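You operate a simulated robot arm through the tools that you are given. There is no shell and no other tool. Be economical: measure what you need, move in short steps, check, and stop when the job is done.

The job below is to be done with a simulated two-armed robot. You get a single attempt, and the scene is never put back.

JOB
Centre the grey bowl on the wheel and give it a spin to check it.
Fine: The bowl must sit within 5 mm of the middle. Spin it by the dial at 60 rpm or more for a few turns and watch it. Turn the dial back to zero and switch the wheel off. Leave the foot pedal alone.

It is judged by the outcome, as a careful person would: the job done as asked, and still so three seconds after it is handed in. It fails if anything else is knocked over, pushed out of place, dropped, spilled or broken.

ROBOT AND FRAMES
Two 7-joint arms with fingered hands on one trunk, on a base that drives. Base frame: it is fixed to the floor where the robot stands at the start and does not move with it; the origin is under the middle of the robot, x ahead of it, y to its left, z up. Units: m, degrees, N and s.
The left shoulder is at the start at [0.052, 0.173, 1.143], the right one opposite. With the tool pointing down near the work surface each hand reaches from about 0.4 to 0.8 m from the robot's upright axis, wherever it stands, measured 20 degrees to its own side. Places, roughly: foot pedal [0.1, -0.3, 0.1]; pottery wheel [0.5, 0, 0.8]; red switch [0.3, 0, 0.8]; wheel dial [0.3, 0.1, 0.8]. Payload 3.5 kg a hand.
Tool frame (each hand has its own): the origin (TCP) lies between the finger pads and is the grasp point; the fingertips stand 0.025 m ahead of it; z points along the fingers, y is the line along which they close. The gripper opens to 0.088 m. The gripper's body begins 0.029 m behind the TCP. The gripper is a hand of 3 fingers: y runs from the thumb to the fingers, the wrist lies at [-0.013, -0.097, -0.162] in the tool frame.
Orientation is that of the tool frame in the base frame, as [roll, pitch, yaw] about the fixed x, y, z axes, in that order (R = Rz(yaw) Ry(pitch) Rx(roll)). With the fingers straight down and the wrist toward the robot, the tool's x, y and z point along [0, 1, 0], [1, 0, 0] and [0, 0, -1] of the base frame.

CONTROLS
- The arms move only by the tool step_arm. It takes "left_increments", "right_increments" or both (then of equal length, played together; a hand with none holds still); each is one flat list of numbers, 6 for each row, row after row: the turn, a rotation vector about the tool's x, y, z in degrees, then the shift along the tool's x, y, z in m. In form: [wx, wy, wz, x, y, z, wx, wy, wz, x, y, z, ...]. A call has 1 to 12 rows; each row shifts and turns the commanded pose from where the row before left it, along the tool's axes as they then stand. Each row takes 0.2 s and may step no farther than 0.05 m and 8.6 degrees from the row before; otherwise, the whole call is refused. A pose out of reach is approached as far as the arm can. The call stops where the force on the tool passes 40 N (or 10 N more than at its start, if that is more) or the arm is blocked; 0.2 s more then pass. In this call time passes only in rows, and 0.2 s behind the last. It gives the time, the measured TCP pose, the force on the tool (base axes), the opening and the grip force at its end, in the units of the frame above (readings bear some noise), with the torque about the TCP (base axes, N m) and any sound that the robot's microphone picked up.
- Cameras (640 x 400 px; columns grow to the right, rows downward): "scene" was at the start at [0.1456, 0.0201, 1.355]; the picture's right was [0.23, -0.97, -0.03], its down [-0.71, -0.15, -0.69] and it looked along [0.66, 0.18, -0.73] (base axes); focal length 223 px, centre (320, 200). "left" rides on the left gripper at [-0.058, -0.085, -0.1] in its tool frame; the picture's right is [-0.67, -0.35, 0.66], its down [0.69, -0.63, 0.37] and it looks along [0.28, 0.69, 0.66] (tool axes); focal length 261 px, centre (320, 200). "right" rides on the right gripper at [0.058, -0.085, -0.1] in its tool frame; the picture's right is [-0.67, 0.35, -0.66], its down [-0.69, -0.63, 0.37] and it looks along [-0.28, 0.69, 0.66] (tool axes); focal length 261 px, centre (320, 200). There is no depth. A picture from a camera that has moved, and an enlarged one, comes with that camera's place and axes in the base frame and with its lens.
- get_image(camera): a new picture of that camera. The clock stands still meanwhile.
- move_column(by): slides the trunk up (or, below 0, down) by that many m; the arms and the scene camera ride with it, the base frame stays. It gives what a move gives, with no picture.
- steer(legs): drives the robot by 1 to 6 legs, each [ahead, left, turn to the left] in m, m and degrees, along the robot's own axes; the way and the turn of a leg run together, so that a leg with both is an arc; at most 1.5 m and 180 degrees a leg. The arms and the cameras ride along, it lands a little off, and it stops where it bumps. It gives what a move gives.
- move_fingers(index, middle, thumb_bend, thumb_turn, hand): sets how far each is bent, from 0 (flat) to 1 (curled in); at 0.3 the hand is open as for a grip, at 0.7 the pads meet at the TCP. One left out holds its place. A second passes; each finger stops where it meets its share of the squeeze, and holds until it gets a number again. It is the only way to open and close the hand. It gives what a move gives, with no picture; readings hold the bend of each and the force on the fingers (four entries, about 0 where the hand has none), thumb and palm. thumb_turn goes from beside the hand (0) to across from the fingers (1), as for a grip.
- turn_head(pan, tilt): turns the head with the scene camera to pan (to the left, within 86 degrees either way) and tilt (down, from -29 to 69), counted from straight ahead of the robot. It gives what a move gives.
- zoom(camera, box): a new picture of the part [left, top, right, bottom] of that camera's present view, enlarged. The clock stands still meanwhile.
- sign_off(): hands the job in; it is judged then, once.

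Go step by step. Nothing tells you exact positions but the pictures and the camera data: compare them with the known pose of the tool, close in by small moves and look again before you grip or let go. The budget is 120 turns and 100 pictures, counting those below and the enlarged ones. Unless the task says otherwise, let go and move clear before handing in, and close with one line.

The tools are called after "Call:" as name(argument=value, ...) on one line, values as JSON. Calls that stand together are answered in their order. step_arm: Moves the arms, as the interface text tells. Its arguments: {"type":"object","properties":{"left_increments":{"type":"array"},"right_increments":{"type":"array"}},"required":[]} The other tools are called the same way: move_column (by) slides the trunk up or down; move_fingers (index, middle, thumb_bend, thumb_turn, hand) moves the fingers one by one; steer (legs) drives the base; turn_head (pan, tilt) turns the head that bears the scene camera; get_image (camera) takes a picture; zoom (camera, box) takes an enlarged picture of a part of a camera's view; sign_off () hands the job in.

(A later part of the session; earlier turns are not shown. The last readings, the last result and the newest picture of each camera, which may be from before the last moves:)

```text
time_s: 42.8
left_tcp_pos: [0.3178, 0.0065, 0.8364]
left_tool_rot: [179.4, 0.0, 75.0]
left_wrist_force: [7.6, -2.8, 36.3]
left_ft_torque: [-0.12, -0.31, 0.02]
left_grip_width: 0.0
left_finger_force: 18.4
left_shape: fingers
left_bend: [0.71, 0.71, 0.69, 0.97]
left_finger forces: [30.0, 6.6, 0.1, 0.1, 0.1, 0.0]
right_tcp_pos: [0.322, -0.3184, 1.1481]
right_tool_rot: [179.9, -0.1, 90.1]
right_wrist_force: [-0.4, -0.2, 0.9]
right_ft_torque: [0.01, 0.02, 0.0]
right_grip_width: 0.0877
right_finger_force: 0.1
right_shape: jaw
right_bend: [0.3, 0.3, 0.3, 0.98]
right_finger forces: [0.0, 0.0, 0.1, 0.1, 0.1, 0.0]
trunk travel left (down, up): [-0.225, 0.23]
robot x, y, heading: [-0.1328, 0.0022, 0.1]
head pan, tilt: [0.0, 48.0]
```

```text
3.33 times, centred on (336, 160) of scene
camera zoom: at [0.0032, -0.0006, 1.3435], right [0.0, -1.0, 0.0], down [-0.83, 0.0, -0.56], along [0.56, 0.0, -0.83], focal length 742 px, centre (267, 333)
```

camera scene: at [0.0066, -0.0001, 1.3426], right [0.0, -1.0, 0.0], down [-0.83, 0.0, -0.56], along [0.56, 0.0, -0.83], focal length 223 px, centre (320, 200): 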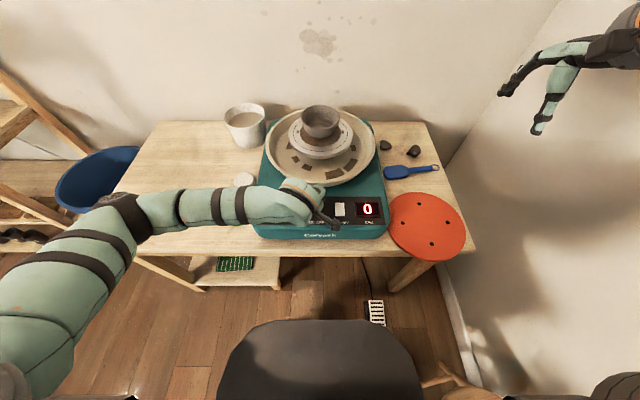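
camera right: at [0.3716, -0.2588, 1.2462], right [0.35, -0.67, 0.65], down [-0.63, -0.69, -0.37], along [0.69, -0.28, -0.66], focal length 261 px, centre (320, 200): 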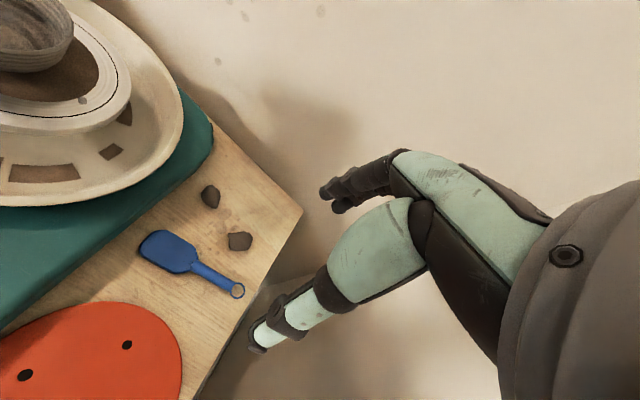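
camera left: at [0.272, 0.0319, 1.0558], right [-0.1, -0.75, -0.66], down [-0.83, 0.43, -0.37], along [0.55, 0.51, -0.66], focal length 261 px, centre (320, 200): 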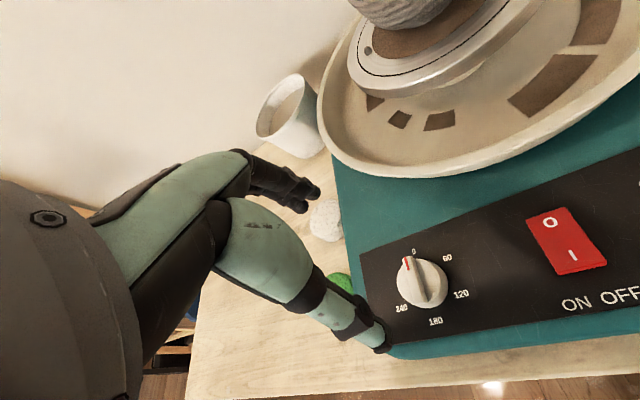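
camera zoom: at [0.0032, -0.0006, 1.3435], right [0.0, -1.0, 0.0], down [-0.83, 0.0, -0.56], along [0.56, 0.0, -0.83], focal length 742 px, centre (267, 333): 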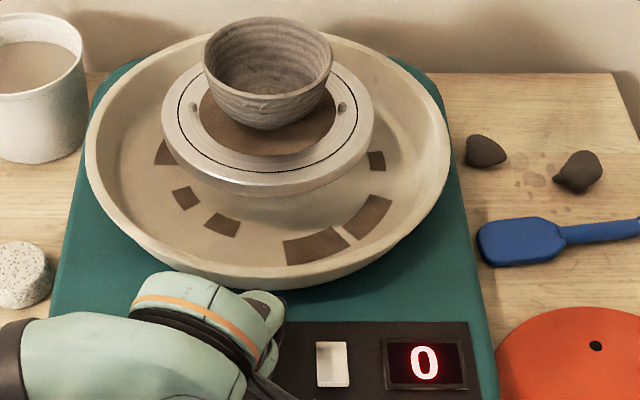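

The press bottomed out firmly. I'll lift and look at the switch and display.

Call:
step_arm(left_increments=[0, 0, 0, 0, 0, -0.01, 0, 0, 0, 0, 0, -0.03, 0, 0, 0, 0.04, -0.01, -0.03, 0, 0, 0, 0.04, -0.01, -0.02, 0, 0, 0, 0.03, 0, 0])

Call:
zoom(camera="scene", box=[272, 175, 400, 255])

```text
refused: row 3 steps farther than a row can; nothing moved
```

```text
5.00 times, centred on (336, 215) of scene
camera zoom: at [0.0032, -0.0006, 1.3435], right [0.0, -1.0, 0.0], down [-0.83, 0.0, -0.56], along [0.56, 0.0, -0.83], focal length 1113 px, centre (240, 125)
```

zoom: 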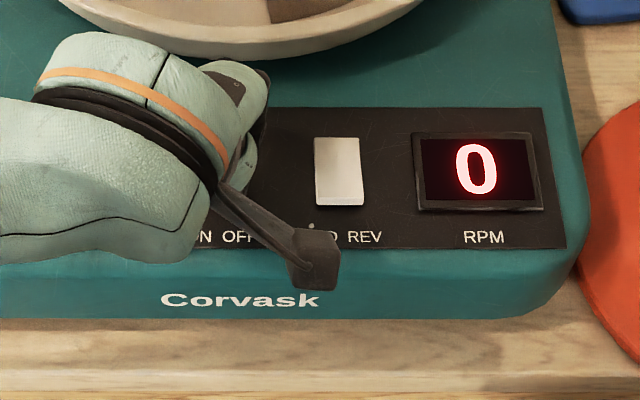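

Call:
step_arm(left_increments=[0, 0, 0, 0, 0, -0.01, 0, 0, 0, 0, 0, -0.03, 0, 0, 0, 0.03, -0.01, -0.03, 0, 0, 0, 0.03, -0.01, -0.02, 0, 0, 0, 0.03, 0, 0])

Call:
zoom(camera="scene", box=[240, 175, 400, 255])

```text
time_s: 44.0
left_tcp_pos: [0.3221, 0.1013, 0.9233]
left_tool_rot: [-180.0, 0.2, 75.0]
left_wrist_force: [0.2, 0.3, 0.3]
left_ft_torque: [0.01, 0.04, 0.01]
left_grip_width: 0.0
left_finger_force: 0.1
left_shape: fingers
left_bend: [0.7, 0.7, 0.7, 0.97]
left_finger forces: [0.0, 0.0, 0.1, 0.0, 0.2, 0.0]
right_tcp_pos: [0.323, -0.3164, 1.1472]
right_tool_rot: [-180.0, -0.1, 90.2]
right_wrist_force: [0.3, 0.4, -1.1]
right_ft_torque: [0.01, 0.06, 0.02]
right_grip_width: 0.0877
right_finger_force: 0.0
right_shape: jaw
right_bend: [0.3, 0.3, 0.3, 0.98]
right_finger forces: [0.0, 0.1, 0.1, 0.0, 0.1, 0.0]
trunk travel left (down, up): [-0.225, 0.23]
robot x, y, heading: [-0.1316, -0.003, 0.1]
head pan, tilt: [0.0, 48.0]
```

```text
4.00 times, centred on (320, 215) of scene
camera zoom: at [0.0063, 0.0007, 1.3426], right [0.0, -1.0, 0.0], down [-0.83, 0.0, -0.56], along [0.56, 0.0, -0.83], focal length 890 px, centre (320, 140)
```

zoom: 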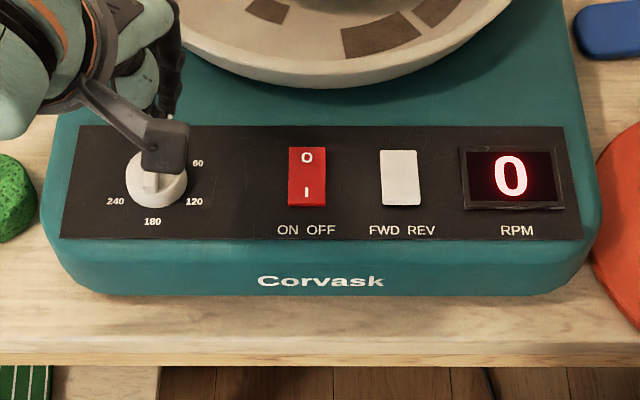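

The rocker has flipped to "I" (on); 10° on the dial may be below the threshold. I'll re-grip the knob the same way and turn it up gradually.

Call:
move_fingers(hand="left", index=0.3, middle=0.3, thumb_bend=0.3)

Call:
step_arm(left_increments=[0, 0, -7, 0, 0, 0, 0, 0, -7, 0, 0, 0, 0, 0, -7, 0, 0, 0, 0, 0, -7, 0, 0, 0, 0, 0, -7, 0, 0, 0, 0, 0, 0, 0.0032, 0.0118, 0, 0, 0, 0, 0, 0, 0.03, 0, 0, 0, 0, 0, 0.03])

Call:
zoom(camera="left", box=[240, 150, 560, 350])

```text
time_s: 45.0
left_tcp_pos: [0.3225, 0.1006, 0.9232]
left_tool_rot: [180.0, 0.1, 75.1]
left_wrist_force: [-0.1, 0.5, -0.4]
left_ft_torque: [-0.01, 0.01, 0.01]
left_grip_width: 0.0844
left_finger_force: 0.0
left_shape: fingers
left_bend: [0.3, 0.3, 0.3, 0.97]
left_finger forces: [0.1, 0.0, 0.0, 0.0, 0.1, 0.0]
right_tcp_pos: [0.324, -0.317, 1.1466]
right_tool_rot: [-179.9, 0.0, 90.1]
right_wrist_force: [0.9, 0.3, 0.6]
right_ft_torque: [0.01, -0.04, 0.01]
right_grip_width: 0.0874
right_finger_force: 0.0
right_shape: jaw
right_bend: [0.3, 0.3, 0.3, 0.98]
right_finger forces: [0.1, 0.0, 0.1, 0.1, 0.0, 0.0]
trunk travel left (down, up): [-0.225, 0.23]
robot x, y, heading: [-0.1324, -0.0036, 0.4]
head pan, tilt: [0.0, 48.0]
```

```text
time_s: 46.8
left_tcp_pos: [0.3337, 0.1078, 0.8621]
left_tool_rot: [-180.0, 0.0, 110.2]
left_wrist_force: [-0.3, 0.2, 0.0]
left_ft_torque: [-0.02, 0.01, 0.03]
left_grip_width: 0.0844
left_finger_force: 0.0
left_shape: fingers
left_bend: [0.3, 0.3, 0.3, 0.97]
left_finger forces: [0.0, 0.1, 0.0, 0.1, 0.0, 0.0]
right_tcp_pos: [0.3245, -0.3157, 1.1472]
right_tool_rot: [-180.0, 0.0, 90.0]
right_wrist_force: [0.8, 1.0, 1.0]
right_ft_torque: [0.02, -0.01, -0.02]
right_grip_width: 0.0874
right_finger_force: 0.2
right_shape: jaw
right_bend: [0.3, 0.3, 0.3, 0.98]
right_finger forces: [0.0, 0.0, 0.0, 0.1, 0.0, 0.1]
trunk travel left (down, up): [-0.225, 0.23]
robot x, y, heading: [-0.1329, 0.0017, 0.1]
head pan, tilt: [0.0, 48.0]
```

```text
2.00 times, centred on (400, 250) of left
camera zoom: at [0.2733, 0.0227, 0.9611], right [-0.1, -0.75, -0.66], down [-0.83, 0.43, -0.37], along [0.55, 0.51, -0.66], focal length 521 px, centre (160, 100)
```

zoom: 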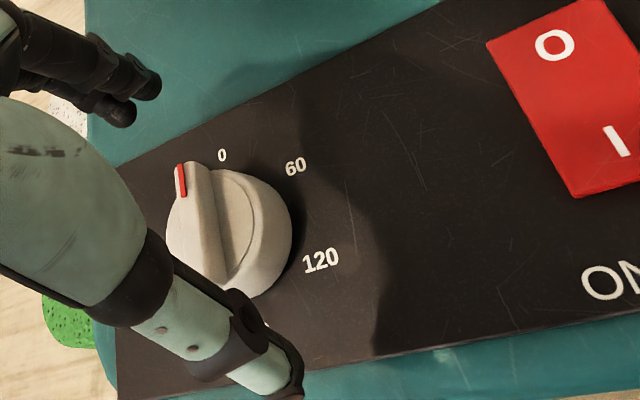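

Aligned. Lowering and gripping.

Call:
step_arm(left_increments=[0, 0, 0, 0, 0, 0.012, 0, 0, 0, 0, 0, 0.01])

Call:
move_fingers(hand="left", index=0.5, middle=0.5, thumb_bend=0.56)

Call:
move_fingers(hand="left", index=0.58, middle=0.58, thumb_bend=0.62)

Call:
zoom(camera="left", box=[240, 150, 560, 350])

```text
time_s: 47.4
left_tcp_pos: [0.3316, 0.1077, 0.8397]
left_tool_rot: [-179.9, 0.0, 110.2]
left_wrist_force: [0.1, 1.0, 0.9]
left_ft_torque: [-0.03, -0.01, -0.03]
left_grip_width: 0.0844
left_finger_force: 0.0
left_shape: fingers
left_bend: [0.3, 0.3, 0.3, 0.97]
left_finger forces: [0.0, 0.1, 0.1, 0.0, 0.0, 0.0]
right_tcp_pos: [0.3235, -0.3163, 1.1464]
right_tool_rot: [-179.9, 0.0, 90.1]
right_wrist_force: [0.0, 0.2, -0.7]
right_ft_torque: [0.01, 0.02, 0.0]
right_grip_width: 0.0877
right_finger_force: 0.1
right_shape: jaw
right_bend: [0.3, 0.3, 0.3, 0.98]
right_finger forces: [0.1, 0.0, 0.0, 0.0, 0.0, 0.0]
trunk travel left (down, up): [-0.225, 0.23]
robot x, y, heading: [-0.1362, 0.0034, 0.1]
head pan, tilt: [0.0, 48.0]
```

```text
time_s: 48.4
left_tcp_pos: [0.3324, 0.1078, 0.8396]
left_tool_rot: [-180.0, -0.1, 110.1]
left_wrist_force: [0.8, 0.4, 0.1]
left_ft_torque: [-0.03, 0.01, 0.02]
left_grip_width: 0.0357
left_finger_force: 0.2
left_shape: fingers
left_bend: [0.5, 0.5, 0.56, 0.97]
left_finger forces: [0.0, 0.1, 0.0, 0.0, 0.0, 0.0]
right_tcp_pos: [0.3244, -0.3157, 1.1478]
right_tool_rot: [-179.9, 0.0, 90.1]
right_wrist_force: [0.5, 1.0, 0.6]
right_ft_torque: [0.02, 0.03, -0.01]
right_grip_width: 0.0875
right_finger_force: 0.1
right_shape: jaw
right_bend: [0.3, 0.3, 0.3, 0.98]
right_finger forces: [0.0, 0.0, 0.1, 0.0, 0.1, 0.0]
trunk travel left (down, up): [-0.225, 0.23]
robot x, y, heading: [-0.1322, -0.0037, 0.2]
head pan, tilt: [0.0, 48.0]
```

```text
time_s: 49.4
left_tcp_pos: [0.3323, 0.1058, 0.8398]
left_tool_rot: [180.0, -0.1, 110.1]
left_wrist_force: [4.1, 1.0, 1.3]
left_ft_torque: [0.03, -0.07, -0.02]
left_grip_width: 0.0274
left_finger_force: 3.9
left_shape: fingers
left_bend: [0.55, 0.53, 0.59, 0.97]
left_finger forces: [1.6, 4.0, 0.0, 0.0, 2.0, 0.0]
right_tcp_pos: [0.325, -0.3161, 1.1467]
right_tool_rot: [-179.9, 0.1, 90.1]
right_wrist_force: [0.5, -0.4, -0.1]
right_ft_torque: [0.01, 0.03, 0.01]
right_grip_width: 0.0877
right_finger_force: 0.0
right_shape: jaw
right_bend: [0.3, 0.3, 0.3, 0.98]
right_finger forces: [0.1, 0.0, 0.0, 0.0, 0.1, 0.0]
trunk travel left (down, up): [-0.225, 0.23]
robot x, y, heading: [-0.1351, -0.0001, -0.2]
head pan, tilt: [0.0, 48.0]
```

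```text
2.00 times, centred on (400, 250) of left
camera zoom: at [0.2724, 0.0222, 0.9392], right [-0.1, -0.75, -0.66], down [-0.83, 0.43, -0.37], along [0.55, 0.51, -0.66], focal length 521 px, centre (160, 100)
```

zoom: 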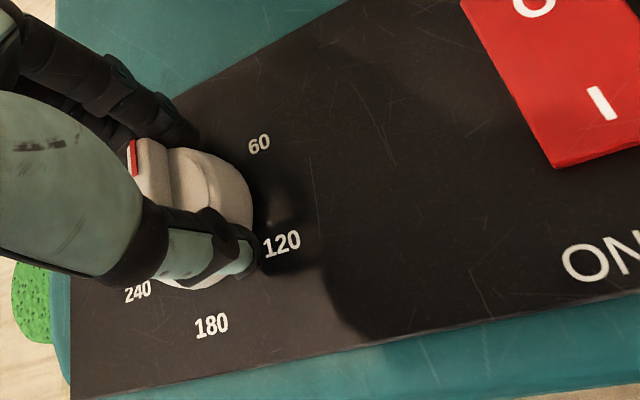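

Call:
step_arm(left_increments=[0, 0, 5, 0, 0, 0, 0, 0, 5, 0, 0, 0, 0, 0, 5, 0, 0, 0, 0, 0, 5, 0, 0, 0])

Call:
zoom(camera="scene", box=[240, 95, 400, 235])

Call:
zoom(camera="left", box=[240, 150, 560, 350])

```text
time_s: 50.4
left_tcp_pos: [0.3316, 0.1063, 0.8407]
left_tool_rot: [-180.0, 0.1, 90.0]
left_wrist_force: [-1.1, -0.6, -0.6]
left_ft_torque: [-0.05, 0.04, 0.02]
left_grip_width: 0.0264
left_finger_force: 2.9
left_shape: fingers
left_bend: [0.56, 0.55, 0.58, 0.96]
left_finger forces: [0.3, 1.7, 0.1, 0.0, 3.5, 0.0]
right_tcp_pos: [0.3239, -0.3157, 1.1471]
right_tool_rot: [180.0, 0.0, 90.1]
right_wrist_force: [0.8, -0.2, -0.1]
right_ft_torque: [-0.02, 0.02, 0.01]
right_grip_width: 0.0878
right_finger_force: 0.1
right_shape: jaw
right_bend: [0.3, 0.3, 0.3, 0.98]
right_finger forces: [0.1, 0.0, 0.0, 0.1, 0.0, 0.0]
trunk travel left (down, up): [-0.225, 0.23]
robot x, y, heading: [-0.1344, 0.0021, 0.1]
head pan, tilt: [0.0, 48.0]
```

```text
2.86 times, centred on (320, 165) of scene
camera zoom: at [0.0063, 0.0001, 1.3426], right [0.0, -1.0, 0.0], down [-0.83, 0.0, -0.56], along [0.56, 0.0, -0.83], focal length 636 px, centre (320, 300)
```

zoom: 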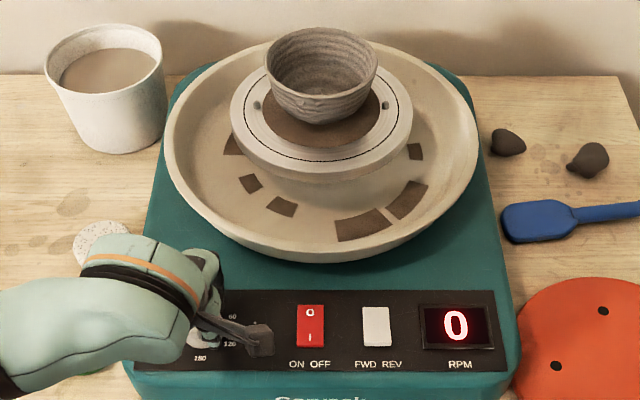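

```text
2.00 times, centred on (400, 250) of left
camera zoom: at [0.2473, 0.0473, 0.9398], right [-0.35, -0.67, -0.65], down [-0.63, 0.68, -0.37], along [0.69, 0.28, -0.66], focal length 521 px, centre (160, 100)
```

zoom: 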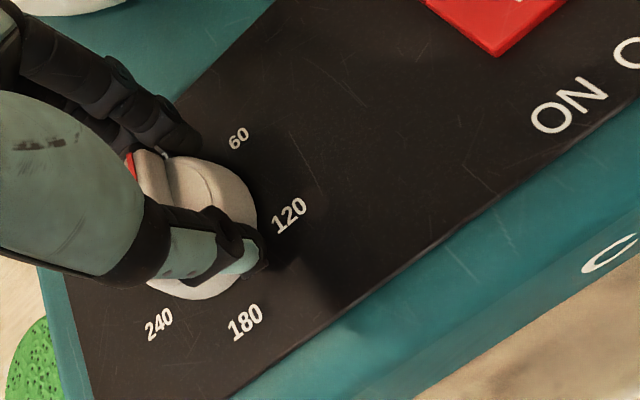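

Some slip occurred. I'll squeeze more firmly and continue turning.

Call:
move_fingers(hand="left", index=0.66, middle=0.66, thumb_bend=0.7)

Call:
step_arm(left_increments=[0, 0, 6, 0, 0, 0, 0, 0, 6, 0, 0, 0, 0, 0, 6, 0, 0, 0, 0, 0, 6, 0, 0, 0])

Call:
zoom(camera="scene", box=[240, 95, 400, 235])

Call:
zoom(camera="left", box=[240, 150, 560, 350])

```text
time_s: 51.4
left_tcp_pos: [0.3324, 0.1047, 0.8401]
left_tool_rot: [-179.9, 0.0, 90.1]
left_wrist_force: [5.3, -1.3, 1.9]
left_ft_torque: [-0.03, -0.15, -0.05]
left_grip_width: 0.0224
left_finger_force: 9.4
left_shape: fingers
left_bend: [0.6, 0.58, 0.61, 0.96]
left_finger forces: [3.9, 7.8, 0.0, 0.0, 6.7, 0.1]
right_tcp_pos: [0.3246, -0.3172, 1.1466]
right_tool_rot: [-179.9, 0.0, 90.0]
right_wrist_force: [0.1, 0.1, -0.1]
right_ft_torque: [0.0, 0.01, 0.0]
right_grip_width: 0.0876
right_finger_force: 0.0
right_shape: jaw
right_bend: [0.3, 0.3, 0.3, 0.98]
right_finger forces: [0.0, 0.1, 0.0, 0.1, 0.1, 0.0]
trunk travel left (down, up): [-0.225, 0.23]
robot x, y, heading: [-0.1345, 0.0024, -0.2]
head pan, tilt: [0.0, 48.0]
```

```text
time_s: 52.4
left_tcp_pos: [0.3327, 0.1061, 0.8411]
left_tool_rot: [-180.0, -0.1, 66.0]
left_wrist_force: [-2.2, -2.0, -0.5]
left_ft_torque: [-0.04, 0.05, 0.01]
left_grip_width: 0.0216
left_finger_force: 8.7
left_shape: fingers
left_bend: [0.61, 0.59, 0.61, 0.95]
left_finger forces: [3.0, 5.7, 0.1, 0.1, 9.1, 0.1]
right_tcp_pos: [0.3242, -0.3161, 1.147]
right_tool_rot: [-179.9, 0.0, 90.1]
right_wrist_force: [0.2, -0.2, -0.3]
right_ft_torque: [0.03, 0.02, 0.0]
right_grip_width: 0.0877
right_finger_force: 0.0
right_shape: jaw
right_bend: [0.3, 0.3, 0.3, 0.98]
right_finger forces: [0.1, 0.0, 0.1, 0.0, 0.0, 0.0]
trunk travel left (down, up): [-0.225, 0.23]
robot x, y, heading: [-0.135, 0.003, 0.2]
head pan, tilt: [0.0, 48.0]
```

```text
2.86 times, centred on (320, 165) of scene
camera zoom: at [0.0063, -0.0002, 1.3426], right [0.0, -1.0, 0.0], down [-0.83, 0.0, -0.56], along [0.56, 0.0, -0.83], focal length 636 px, centre (320, 300)
```

zoom: 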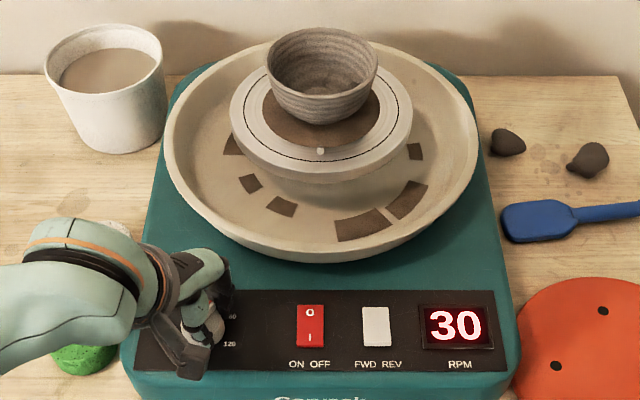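

```text
2.00 times, centred on (400, 250) of left
camera zoom: at [0.2304, 0.0869, 0.9398], right [-0.59, -0.47, -0.66], down [-0.3, 0.88, -0.37], along [0.75, -0.02, -0.66], focal length 521 px, centre (160, 100)
```

zoom: 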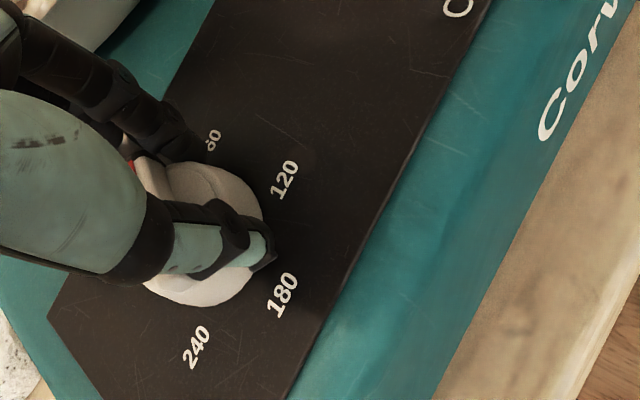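

The wheel turns, 30 rpm now. Before going faster I'll use this slow spin to check runout: the same close view at different wheel angles.

Call:
zoom(camera="scene", box=[280, 99, 360, 149])

Call:
step_arm(left_increments=[0, 0, 0, 0, 0, 0, 0, 0, 0, 0, 0, 0, 0, 0, 0, 0, 0, 0, 0, 0, 0, 0, 0, 0])

Call:
zoom(camera="scene", box=[280, 99, 360, 149])

Call:
step_arm(left_increments=[0, 0, 0, 0, 0, 0])

Call:
zoom(camera="scene", box=[280, 99, 360, 149])

```text
8.00 times, centred on (320, 124) of scene
camera zoom: at [0.0063, -0.0002, 1.3426], right [0.0, -1.0, 0.0], down [-0.83, 0.0, -0.56], along [0.56, 0.0, -0.83], focal length 1781 px, centre (320, 808)
```

zoom: 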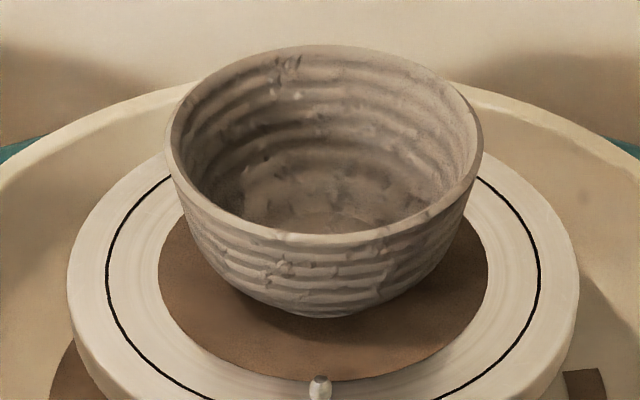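

```text
time_s: 53.4
left_tcp_pos: [0.3312, 0.1064, 0.8408]
left_tool_rot: [-180.0, 0.1, 66.1]
left_wrist_force: [-1.9, -1.5, -1.8]
left_ft_torque: [-0.03, 0.02, -0.02]
left_grip_width: 0.0216
left_finger_force: 8.7
left_shape: fingers
left_bend: [0.61, 0.59, 0.6, 0.95]
left_finger forces: [3.1, 5.5, 0.1, 0.0, 9.2, 0.0]
right_tcp_pos: [0.3239, -0.3169, 1.1473]
right_tool_rot: [-180.0, -0.1, 90.2]
right_wrist_force: [-0.5, 0.5, 0.0]
right_ft_torque: [-0.01, 0.03, -0.02]
right_grip_width: 0.0876
right_finger_force: 0.0
right_shape: jaw
right_bend: [0.3, 0.3, 0.3, 0.98]
right_finger forces: [0.0, 0.0, 0.0, 0.0, 0.1, 0.0]
trunk travel left (down, up): [-0.225, 0.23]
robot x, y, heading: [-0.1321, 0.0012, 0.3]
head pan, tilt: [0.0, 48.0]
```

```text
8.00 times, centred on (320, 124) of scene
camera zoom: at [0.0064, -0.0003, 1.3426], right [0.0, -1.0, 0.0], down [-0.83, 0.0, -0.56], along [0.56, 0.0, -0.83], focal length 1781 px, centre (320, 808)
```

zoom: 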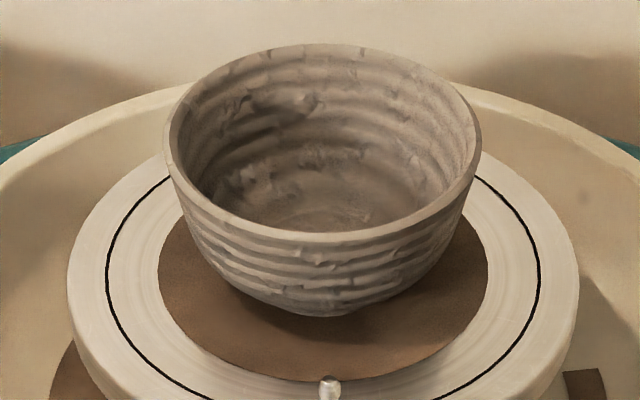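

```text
time_s: 53.8
left_tcp_pos: [0.3313, 0.1063, 0.8402]
left_tool_rot: [180.0, 0.1, 66.1]
left_wrist_force: [-2.1, -1.5, -0.8]
left_ft_torque: [-0.02, 0.05, 0.0]
left_grip_width: 0.0217
left_finger_force: 8.8
left_shape: fingers
left_bend: [0.61, 0.59, 0.6, 0.95]
left_finger forces: [2.9, 5.4, 0.0, 0.1, 9.2, 0.0]
right_tcp_pos: [0.3228, -0.3157, 1.1468]
right_tool_rot: [-180.0, -0.1, 90.1]
right_wrist_force: [-0.3, -0.9, -0.3]
right_ft_torque: [0.02, 0.03, 0.02]
right_grip_width: 0.0874
right_finger_force: 0.0
right_shape: jaw
right_bend: [0.3, 0.3, 0.3, 0.98]
right_finger forces: [0.0, 0.0, 0.0, 0.0, 0.1, 0.1]
trunk travel left (down, up): [-0.225, 0.23]
robot x, y, heading: [-0.1299, -0.0011, 0.1]
head pan, tilt: [0.0, 48.0]
```

```text
8.00 times, centred on (320, 124) of scene
camera zoom: at [0.0064, -0.0003, 1.3426], right [0.0, -1.0, 0.0], down [-0.83, 0.0, -0.56], along [0.56, 0.0, -0.83], focal length 1781 px, centre (320, 808)
```

zoom: 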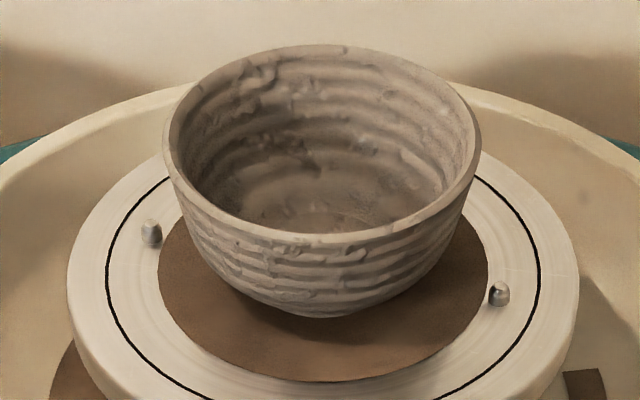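

Runout is only about 1–2 px (≈0.5 mm), so the bowl is well centred. Now I'll turn the dial up past 60 rpm.

Call:
step_arm(left_increments=[0, 0, 6, 0, 0, 0, 0, 0, 6, 0, 0, 0, 0, 0, 6, 0, 0, 0, 0, 0, 6, 0, 0, 0, 0, 0, 6, 0, 0, 0, 0, 0, 6, 0, 0, 0, 0, 0, 6, 0, 0, 0])

Call:
zoom(camera="scene", box=[240, 95, 400, 235])

```text
time_s: 55.4
left_tcp_pos: [0.3312, 0.1073, 0.8415]
left_tool_rot: [-180.0, 0.0, 24.0]
left_wrist_force: [-11.4, -1.2, -3.3]
left_ft_torque: [-0.03, 0.19, 0.07]
left_grip_width: 0.0223
left_finger_force: 9.2
left_shape: fingers
left_bend: [0.62, 0.63, 0.6, 0.91]
left_finger forces: [2.5, 2.7, 0.1, 0.0, 13.4, 0.1]
right_tcp_pos: [0.3234, -0.3158, 1.1467]
right_tool_rot: [-180.0, 0.0, 90.1]
right_wrist_force: [0.5, -0.4, 0.2]
right_ft_torque: [-0.02, 0.02, -0.02]
right_grip_width: 0.0875
right_finger_force: 0.1
right_shape: jaw
right_bend: [0.3, 0.3, 0.3, 0.98]
right_finger forces: [0.0, 0.0, 0.0, 0.1, 0.0, 0.1]
trunk travel left (down, up): [-0.225, 0.23]
robot x, y, heading: [-0.1303, 0.0005, -0.0]
head pan, tilt: [0.0, 48.0]
```

```text
2.86 times, centred on (320, 165) of scene
camera zoom: at [0.0051, -0.0001, 1.3427], right [0.0, -1.0, 0.0], down [-0.83, 0.0, -0.56], along [0.56, 0.0, -0.83], focal length 636 px, centre (320, 300)
```

zoom: 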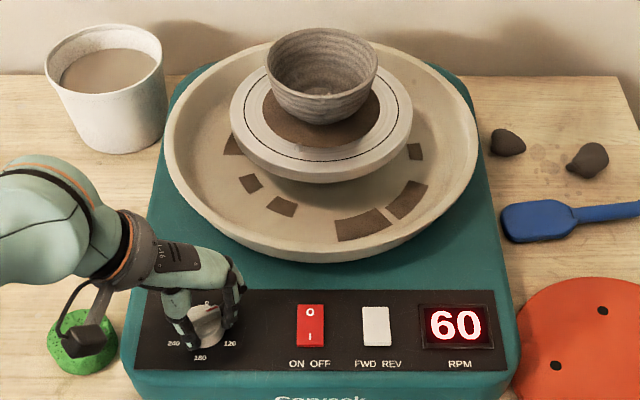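

60 rpm reached. I'll add a little margin, easing the side load.

Call:
step_arm(left_increments=[0, 0, 5, -0.001, 0, 0, 0, 0, 5, -0.001, 0, 0])

Call:
zoom(camera="scene", box=[240, 95, 400, 235])

```text
time_s: 56.0
left_tcp_pos: [0.3301, 0.1062, 0.8412]
left_tool_rot: [180.0, -0.1, 14.1]
left_wrist_force: [-10.6, 2.4, -3.1]
left_ft_torque: [-0.02, 0.18, 0.13]
left_grip_width: 0.0218
left_finger_force: 9.0
left_shape: fingers
left_bend: [0.62, 0.63, 0.6, 0.91]
left_finger forces: [2.1, 2.8, 0.1, 0.0, 13.2, 0.0]
right_tcp_pos: [0.3223, -0.3148, 1.1483]
right_tool_rot: [-179.9, 0.0, 90.1]
right_wrist_force: [0.6, -0.6, -0.8]
right_ft_torque: [0.0, 0.01, -0.02]
right_grip_width: 0.0877
right_finger_force: 0.2
right_shape: jaw
right_bend: [0.3, 0.3, 0.3, 0.98]
right_finger forces: [0.0, 0.0, 0.0, 0.0, 0.0, 0.1]
trunk travel left (down, up): [-0.225, 0.23]
robot x, y, heading: [-0.133, 0.0002, 0.0]
head pan, tilt: [0.0, 48.0]
```

```text
2.86 times, centred on (320, 165) of scene
camera zoom: at [0.005, 0.0004, 1.3428], right [0.0, -1.0, 0.0], down [-0.83, 0.0, -0.56], along [0.56, 0.0, -0.83], focal length 636 px, centre (320, 300)
```

zoom: 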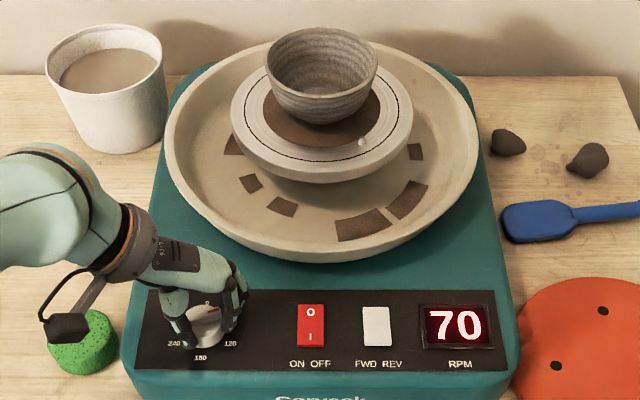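

70 rpm. I'll let it run for several turns and watch the bowl.

Call:
step_arm(left_increments=[0, 0, 0, 0, 0, 0, 0, 0, 0, 0, 0, 0, 0, 0, 0, 0, 0, 0, 0, 0, 0, 0, 0, 0, 0, 0, 0, 0, 0, 0, 0, 0, 0, 0, 0, 0, 0, 0, 0, 0, 0, 0, 0, 0, 0, 0, 0, 0, 0, 0, 0, 0, 0, 0, 0, 0, 0, 0, 0, 0])

Call:
zoom(camera="scene", box=[280, 99, 360, 149])

Call:
step_arm(left_increments=[0, 0, 0, 0, 0, 0, 0, 0, 0, 0, 0, 0, 0, 0, 0, 0, 0, 0, 0, 0, 0, 0, 0, 0, 0, 0, 0, 0, 0, 0, 0, 0, 0, 0, 0, 0, 0, 0, 0, 0, 0, 0, 0, 0, 0, 0, 0, 0, 0, 0, 0, 0, 0, 0, 0, 0, 0, 0, 0, 0])

Call:
zoom(camera="scene", box=[280, 99, 360, 149])

Call:
step_arm(left_increments=[0, 0, 0, 0, 0, 0, 0, 0, 0, 0, 0, 0])

Call:
zoom(camera="scene", box=[240, 95, 400, 235])

```text
time_s: 58.2
left_tcp_pos: [0.3299, 0.1063, 0.8399]
left_tool_rot: [179.9, -0.1, 14.1]
left_wrist_force: [-9.2, 3.2, -2.4]
left_ft_torque: [0.04, 0.18, 0.07]
left_grip_width: 0.0214
left_finger_force: 8.9
left_shape: fingers
left_bend: [0.63, 0.63, 0.6, 0.91]
left_finger forces: [2.0, 2.6, 0.1, 0.0, 13.1, 0.0]
right_tcp_pos: [0.3229, -0.3153, 1.1473]
right_tool_rot: [-180.0, 0.0, 90.1]
right_wrist_force: [0.2, -0.4, 0.2]
right_ft_torque: [0.02, 0.03, -0.03]
right_grip_width: 0.0875
right_finger_force: 0.0
right_shape: jaw
right_bend: [0.3, 0.3, 0.3, 0.98]
right_finger forces: [0.0, 0.0, 0.0, 0.2, 0.1, 0.1]
trunk travel left (down, up): [-0.225, 0.23]
robot x, y, heading: [-0.1328, 0.0006, 0.1]
head pan, tilt: [0.0, 48.0]
```

```text
8.00 times, centred on (320, 124) of scene
camera zoom: at [0.0051, 0.0005, 1.3428], right [0.0, -1.0, 0.0], down [-0.83, 0.0, -0.56], along [0.56, 0.0, -0.83], focal length 1781 px, centre (320, 808)
```

zoom: 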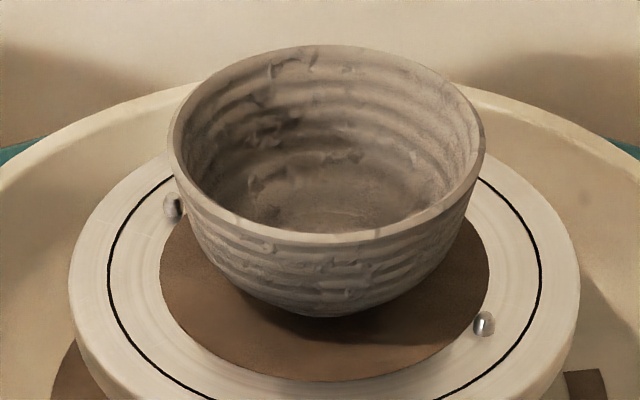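

```text
time_s: 60.4
left_tcp_pos: [0.3301, 0.1068, 0.8412]
left_tool_rot: [179.9, -0.1, 14.2]
left_wrist_force: [-9.6, 2.6, -2.3]
left_ft_torque: [0.04, 0.18, 0.13]
left_grip_width: 0.0215
left_finger_force: 9.5
left_shape: fingers
left_bend: [0.63, 0.63, 0.6, 0.91]
left_finger forces: [2.0, 2.7, 0.0, 0.1, 13.0, 0.0]
right_tcp_pos: [0.3224, -0.3163, 1.1478]
right_tool_rot: [-180.0, 0.0, 90.2]
right_wrist_force: [-0.1, -1.2, 0.5]
right_ft_torque: [-0.03, 0.0, 0.01]
right_grip_width: 0.0874
right_finger_force: 0.1
right_shape: jaw
right_bend: [0.3, 0.3, 0.3, 0.98]
right_finger forces: [0.1, 0.1, 0.1, 0.1, 0.0, 0.1]
trunk travel left (down, up): [-0.225, 0.23]
robot x, y, heading: [-0.1336, 0.0001, 0.3]
head pan, tilt: [0.0, 48.0]
```

```text
8.00 times, centred on (320, 124) of scene
camera zoom: at [0.0051, 0.0005, 1.3428], right [0.0, -1.0, 0.0], down [-0.83, 0.0, -0.56], along [0.56, 0.0, -0.83], focal length 1781 px, centre (320, 808)
```

zoom: 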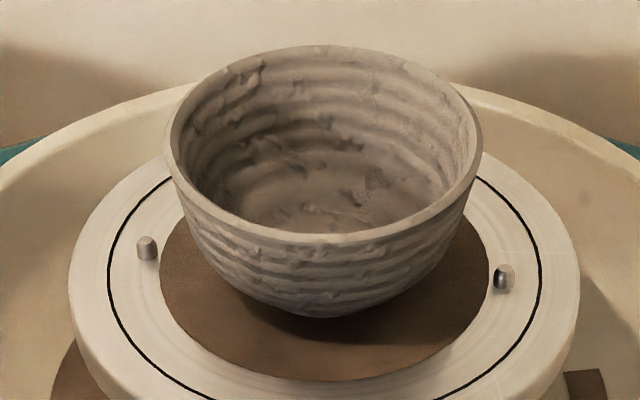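

```text
time_s: 61.0
left_tcp_pos: [0.3285, 0.1053, 0.8405]
left_tool_rot: [179.9, 0.0, 14.1]
left_wrist_force: [-10.9, 1.8, -3.0]
left_ft_torque: [0.05, 0.22, 0.09]
left_grip_width: 0.0216
left_finger_force: 8.5
left_shape: fingers
left_bend: [0.63, 0.63, 0.6, 0.91]
left_finger forces: [2.1, 2.6, 0.0, 0.0, 13.0, 0.1]
right_tcp_pos: [0.3224, -0.3152, 1.1475]
right_tool_rot: [180.0, 0.0, 90.1]
right_wrist_force: [-0.6, 0.0, -0.3]
right_ft_torque: [0.04, 0.01, 0.02]
right_grip_width: 0.0877
right_finger_force: 0.2
right_shape: jaw
right_bend: [0.3, 0.3, 0.3, 0.98]
right_finger forces: [0.0, 0.0, 0.0, 0.0, 0.0, 0.0]
trunk travel left (down, up): [-0.225, 0.23]
robot x, y, heading: [-0.1333, -0.0025, 0.0]
head pan, tilt: [0.0, 48.0]
```

```text
2.86 times, centred on (320, 165) of scene
camera zoom: at [0.0051, 0.0005, 1.3428], right [0.0, -1.0, 0.0], down [-0.83, 0.0, -0.56], along [0.56, 0.0, -0.83], focal length 636 px, centre (320, 300)
```

zoom: 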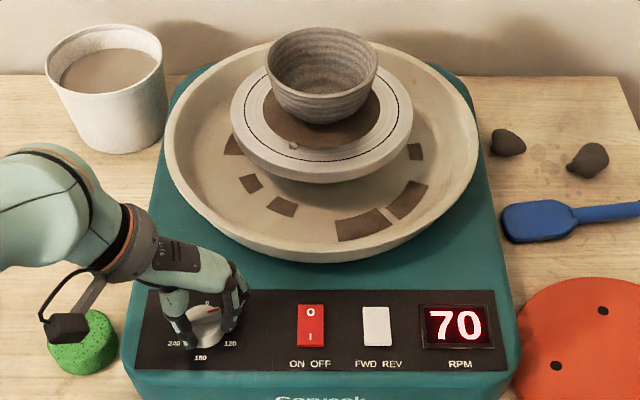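

The bowl runs true over ~6 turns at 70 rpm. Now I'll turn the dial back.

Call:
step_arm(left_increments=[0, 0, -5.5, 0.001, 0, 0, 0, 0, -5.5, 0.001, 0, 0, 0, 0, -5.5, 0, 0, 0, 0, 0, -5.5, 0, 0, 0, 0, 0, -5.5, 0, 0, 0, 0, 0, -5.5, 0, 0, 0, 0, 0, -5.5, 0, 0, 0, 0, 0, -5.5, 0, 0, 0, 0, 0, -5.5, 0, 0, 0, 0, 0, -5.5, 0, 0, 0, 0, 0, -5.5, 0, 0, 0, 0, 0, -5.5, 0, 0, 0])

Call:
zoom(camera="scene", box=[240, 95, 400, 235])

Call:
zoom(camera="left", box=[240, 150, 560, 350])

```text
time_s: 63.6
left_tcp_pos: [0.3324, 0.1059, 0.8418]
left_tool_rot: [179.9, 0.0, 80.2]
left_wrist_force: [4.4, -4.3, 2.8]
left_ft_torque: [-0.08, -0.17, 0.0]
left_grip_width: 0.0197
left_finger_force: 8.9
left_shape: fingers
left_bend: [0.61, 0.58, 0.62, 0.95]
left_finger forces: [4.0, 8.2, 0.0, 0.0, 6.3, 0.1]
right_tcp_pos: [0.3238, -0.3164, 1.147]
right_tool_rot: [-180.0, -0.1, 90.1]
right_wrist_force: [-0.3, -0.6, 0.3]
right_ft_torque: [-0.02, 0.01, 0.02]
right_grip_width: 0.0879
right_finger_force: 0.0
right_shape: jaw
right_bend: [0.3, 0.3, 0.3, 0.98]
right_finger forces: [0.1, 0.0, 0.0, 0.1, 0.1, 0.0]
trunk travel left (down, up): [-0.225, 0.23]
robot x, y, heading: [-0.1335, 0.0016, 0.3]
head pan, tilt: [0.0, 48.0]
```

```text
2.86 times, centred on (320, 165) of scene
camera zoom: at [0.0071, -0.0009, 1.3426], right [0.0, -1.0, 0.0], down [-0.83, 0.0, -0.56], along [0.56, 0.0, -0.83], focal length 636 px, centre (320, 300)
```

zoom: 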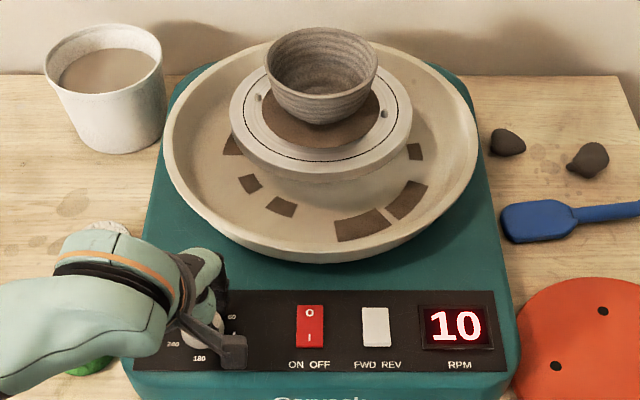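

```text
2.00 times, centred on (400, 250) of left
camera zoom: at [0.2389, 0.0619, 0.9404], right [-0.46, -0.6, -0.66], down [-0.5, 0.78, -0.37], along [0.73, 0.16, -0.66], focal length 521 px, centre (160, 100)
```

zoom: 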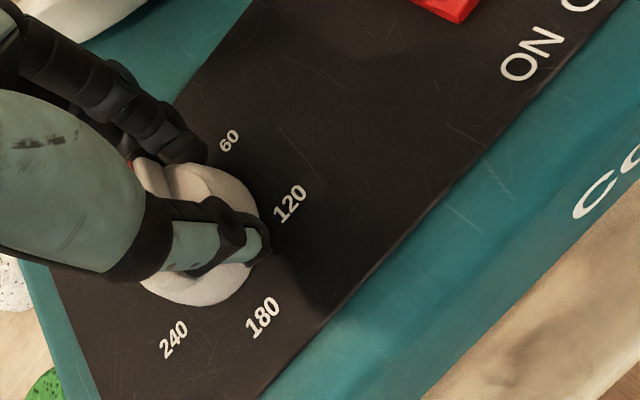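

10 rpm left; a bit further to zero.

Call:
step_arm(left_increments=[0, 0, -5, 0, 0, 0, 0, 0, -5, 0, 0, 0, 0, 0, -4, 0, 0, 0])

Call:
zoom(camera="scene", box=[240, 95, 400, 235])

Call:
zoom(camera="left", box=[240, 150, 560, 350])

```text
time_s: 64.4
left_tcp_pos: [0.3333, 0.1052, 0.8411]
left_tool_rot: [179.9, 0.0, 94.2]
left_wrist_force: [7.9, -2.4, 6.5]
left_ft_torque: [-0.01, -0.28, -0.07]
left_grip_width: 0.0191
left_finger_force: 9.9
left_shape: fingers
left_bend: [0.6, 0.57, 0.63, 0.95]
left_finger forces: [4.7, 9.5, 0.0, 0.0, 5.9, 0.0]
right_tcp_pos: [0.3253, -0.3161, 1.147]
right_tool_rot: [-180.0, -0.1, 90.1]
right_wrist_force: [-0.3, 0.2, -0.1]
right_ft_torque: [-0.02, 0.0, 0.03]
right_grip_width: 0.0877
right_finger_force: 0.2
right_shape: jaw
right_bend: [0.3, 0.3, 0.3, 0.98]
right_finger forces: [0.0, 0.1, 0.0, 0.0, 0.0, 0.0]
trunk travel left (down, up): [-0.225, 0.23]
robot x, y, heading: [-0.1343, -0.0032, 0.1]
head pan, tilt: [0.0, 48.0]
```

```text
2.86 times, centred on (320, 165) of scene
camera zoom: at [0.0074, -0.0007, 1.3425], right [0.0, -1.0, 0.0], down [-0.83, 0.0, -0.56], along [0.56, 0.0, -0.83], focal length 636 px, centre (320, 300)
```

zoom: 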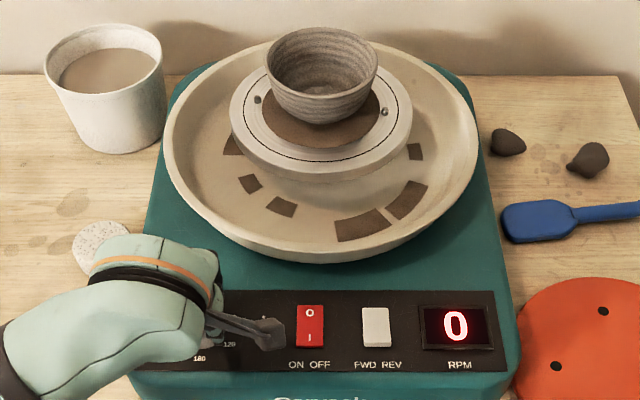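

```text
2.00 times, centred on (400, 250) of left
camera zoom: at [0.2527, 0.0404, 0.9401], right [-0.3, -0.69, -0.66], down [-0.68, 0.64, -0.37], along [0.67, 0.34, -0.66], focal length 521 px, centre (160, 100)
```

zoom: 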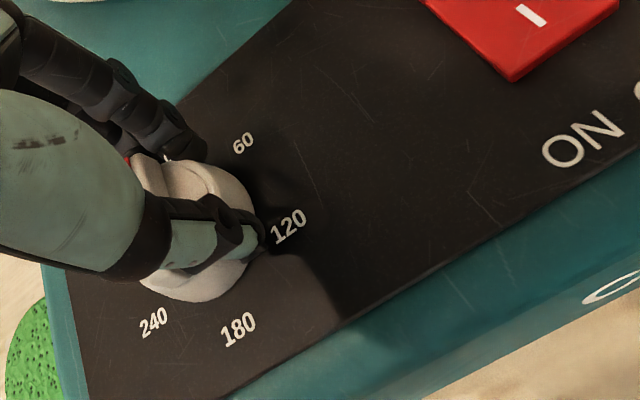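

Display reads 0. I'll release and inspect the pointer.

Call:
move_fingers(hand="left", index=0.3, middle=0.3, thumb_bend=0.3)

Call:
step_arm(left_increments=[0, 0, 0, 0, 0, -0.03, 0, 0, 0, 0, 0, -0.04, 0, 0, 0, 0, 0, -0.03, 0, 0, 0, 0.035, 0, -0.03, 0, 0, 0, 0.035, 0, 0])

Call:
zoom(camera="scene", box=[256, 185, 320, 225])

```text
time_s: 65.4
left_tcp_pos: [0.3324, 0.1072, 0.8415]
left_tool_rot: [-180.0, 0.0, 94.1]
left_wrist_force: [-0.7, -0.5, 0.3]
left_ft_torque: [0.0, -0.02, -0.04]
left_grip_width: 0.0845
left_finger_force: 0.0
left_shape: fingers
left_bend: [0.3, 0.3, 0.3, 0.97]
left_finger forces: [0.0, 0.1, 0.1, 0.0, 0.0, 0.0]
right_tcp_pos: [0.324, -0.3159, 1.1472]
right_tool_rot: [-179.8, 0.0, 90.1]
right_wrist_force: [0.6, 0.5, -0.9]
right_ft_torque: [-0.01, 0.02, 0.0]
right_grip_width: 0.0879
right_finger_force: 0.1
right_shape: jaw
right_bend: [0.3, 0.3, 0.3, 0.98]
right_finger forces: [0.0, 0.0, 0.1, 0.1, 0.1, 0.0]
trunk travel left (down, up): [-0.225, 0.23]
robot x, y, heading: [-0.1352, -0.0036, 0.0]
head pan, tilt: [0.0, 48.0]
```

```text
time_s: 66.6
left_tcp_pos: [0.328, 0.1775, 0.9708]
left_tool_rot: [-179.8, 0.1, 94.0]
left_wrist_force: [0.7, -0.2, -0.3]
left_ft_torque: [-0.02, -0.01, -0.01]
left_grip_width: 0.0845
left_finger_force: 0.0
left_shape: fingers
left_bend: [0.3, 0.3, 0.3, 0.98]
left_finger forces: [0.0, 0.0, 0.1, 0.0, 0.0, 0.0]
right_tcp_pos: [0.3253, -0.3153, 1.1469]
right_tool_rot: [-179.9, 0.0, 90.2]
right_wrist_force: [0.3, 0.7, -0.1]
right_ft_torque: [0.02, 0.01, -0.02]
right_grip_width: 0.0874
right_finger_force: 0.0
right_shape: jaw
right_bend: [0.3, 0.3, 0.3, 0.98]
right_finger forces: [0.0, 0.0, 0.1, 0.1, 0.0, 0.0]
trunk travel left (down, up): [-0.225, 0.23]
robot x, y, heading: [-0.1356, 0.002, -0.1]
head pan, tilt: [0.0, 48.0]
```

```text
10.00 times, centred on (288, 205) of scene
camera zoom: at [0.0067, 0.0006, 1.3426], right [0.0, -1.0, 0.0], down [-0.83, 0.0, -0.56], along [0.56, 0.0, -0.83], focal length 2226 px, centre (640, 150)
```

zoom: 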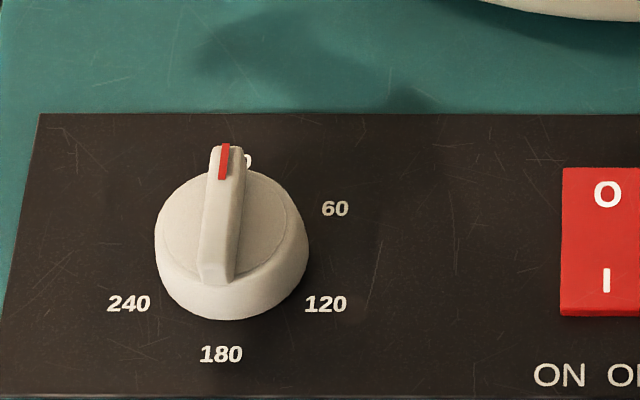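

The pointer is back exactly at 0. Next I'll press the "O" end, with the hand yawed to 45° to keep the knuckles clear of the splash pan.

Call:
move_fingers(hand="left", index=0.7, middle=0.7, thumb_bend=0.7)

Call:
step_arm(left_increments=[0, 0, 8.17, 0, 0, 0, 0, 0, 8.17, 0, 0, 0, 0, 0, 8.17, 0, 0, 0, 0, 0, 8.17, 0, 0, 0, 0, 0, 8.17, 0, 0, 0, 0, 0, 8.17, 0, 0, 0, 0, 0, 0, -0.0271, 0.0328, 0, 0, 0, 0, -0.0271, 0.0328, 0, 0, 0, 0, -0.0271, 0.0328, 0, 0, 0, 0, -0.0271, 0.0328, 0, 0, 0, 0, 0, 0, 0.04, 0, 0, 0, 0, 0, 0.045])

Call:
zoom(camera="scene", box=[272, 160, 368, 230])

Call:
zoom(camera="left", box=[240, 150, 560, 350])

```text
time_s: 67.6
left_tcp_pos: [0.3275, 0.1762, 0.9713]
left_tool_rot: [-180.0, 0.0, 94.2]
left_wrist_force: [0.6, -0.6, -0.4]
left_ft_torque: [0.0, -0.01, 0.01]
left_grip_width: 0.0001
left_finger_force: 0.1
left_shape: fingers
left_bend: [0.7, 0.7, 0.7, 0.98]
left_finger forces: [0.1, 0.0, 0.0, 0.1, 0.0, 0.1]
right_tcp_pos: [0.3238, -0.3174, 1.1469]
right_tool_rot: [-180.0, -0.1, 90.1]
right_wrist_force: [-0.7, -0.3, 0.0]
right_ft_torque: [0.02, 0.01, 0.03]
right_grip_width: 0.0878
right_finger_force: 0.0
right_shape: jaw
right_bend: [0.3, 0.3, 0.3, 0.98]
right_finger forces: [0.0, 0.1, 0.0, 0.1, 0.0, 0.0]
trunk travel left (down, up): [-0.225, 0.23]
robot x, y, heading: [-0.1355, -0.0014, 0.1]
head pan, tilt: [0.0, 48.0]
```

```text
time_s: 70.2
left_tcp_pos: [0.3776, 0.0124, 0.8602]
left_tool_rot: [-179.8, -2.8, 46.1]
left_wrist_force: [-8.3, 5.4, 14.0]
left_ft_torque: [-0.01, -0.26, 0.06]
left_grip_width: 0.0001
left_finger_force: 7.8
left_shape: fingers
left_bend: [0.7, 0.72, 0.7, 0.98]
left_finger forces: [0.0, 15.8, 0.0, 0.0, 0.0, 0.1]
left hand out of reach, approached as far as the arm can: row 4, 5, 6
right_tcp_pos: [0.3181, -0.3154, 1.1498]
right_tool_rot: [179.8, 0.0, 90.1]
right_wrist_force: [-0.2, 0.2, -0.6]
right_ft_torque: [-0.01, -0.02, -0.01]
right_grip_width: 0.0875
right_finger_force: 0.0
right_shape: jaw
right_bend: [0.3, 0.3, 0.3, 0.98]
right_finger forces: [0.1, 0.0, 0.1, 0.0, 0.0, 0.1]
trunk travel left (down, up): [-0.225, 0.23]
robot x, y, heading: [-0.1351, -0.0032, 0.1]
head pan, tilt: [0.0, 48.0]
```

```text
5.71 times, centred on (320, 195) of scene
camera zoom: at [0.0001, 0.0009, 1.3436], right [0.0, -1.0, 0.0], down [-0.83, 0.0, -0.56], along [0.56, 0.0, -0.83], focal length 1272 px, centre (320, 229)
```

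zoom: 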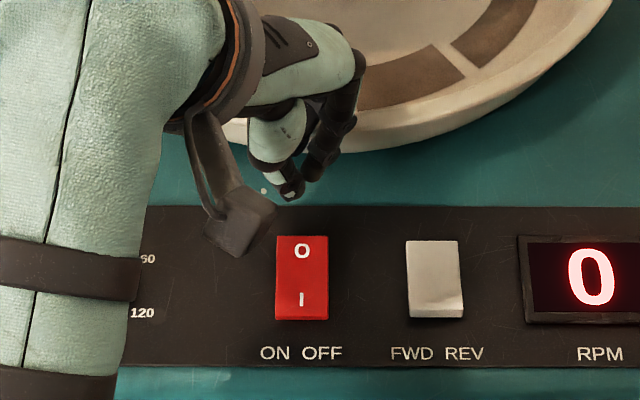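

```text
2.00 times, centred on (400, 250) of left
camera zoom: at [0.2721, 0.0247, 0.9567], right [-0.69, -0.22, -0.69], down [0.03, 0.94, -0.33], along [0.72, -0.25, -0.65], focal length 521 px, centre (160, 100)
```

zoom: 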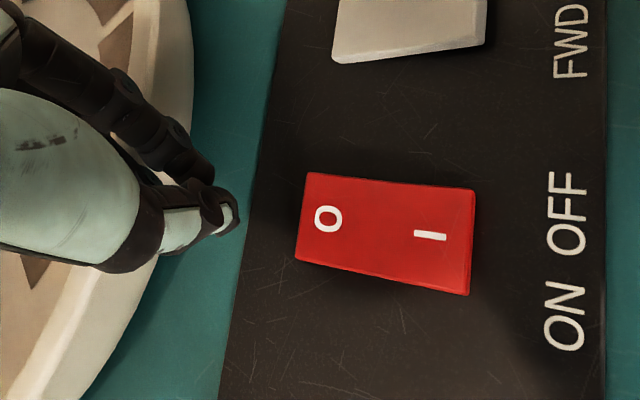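

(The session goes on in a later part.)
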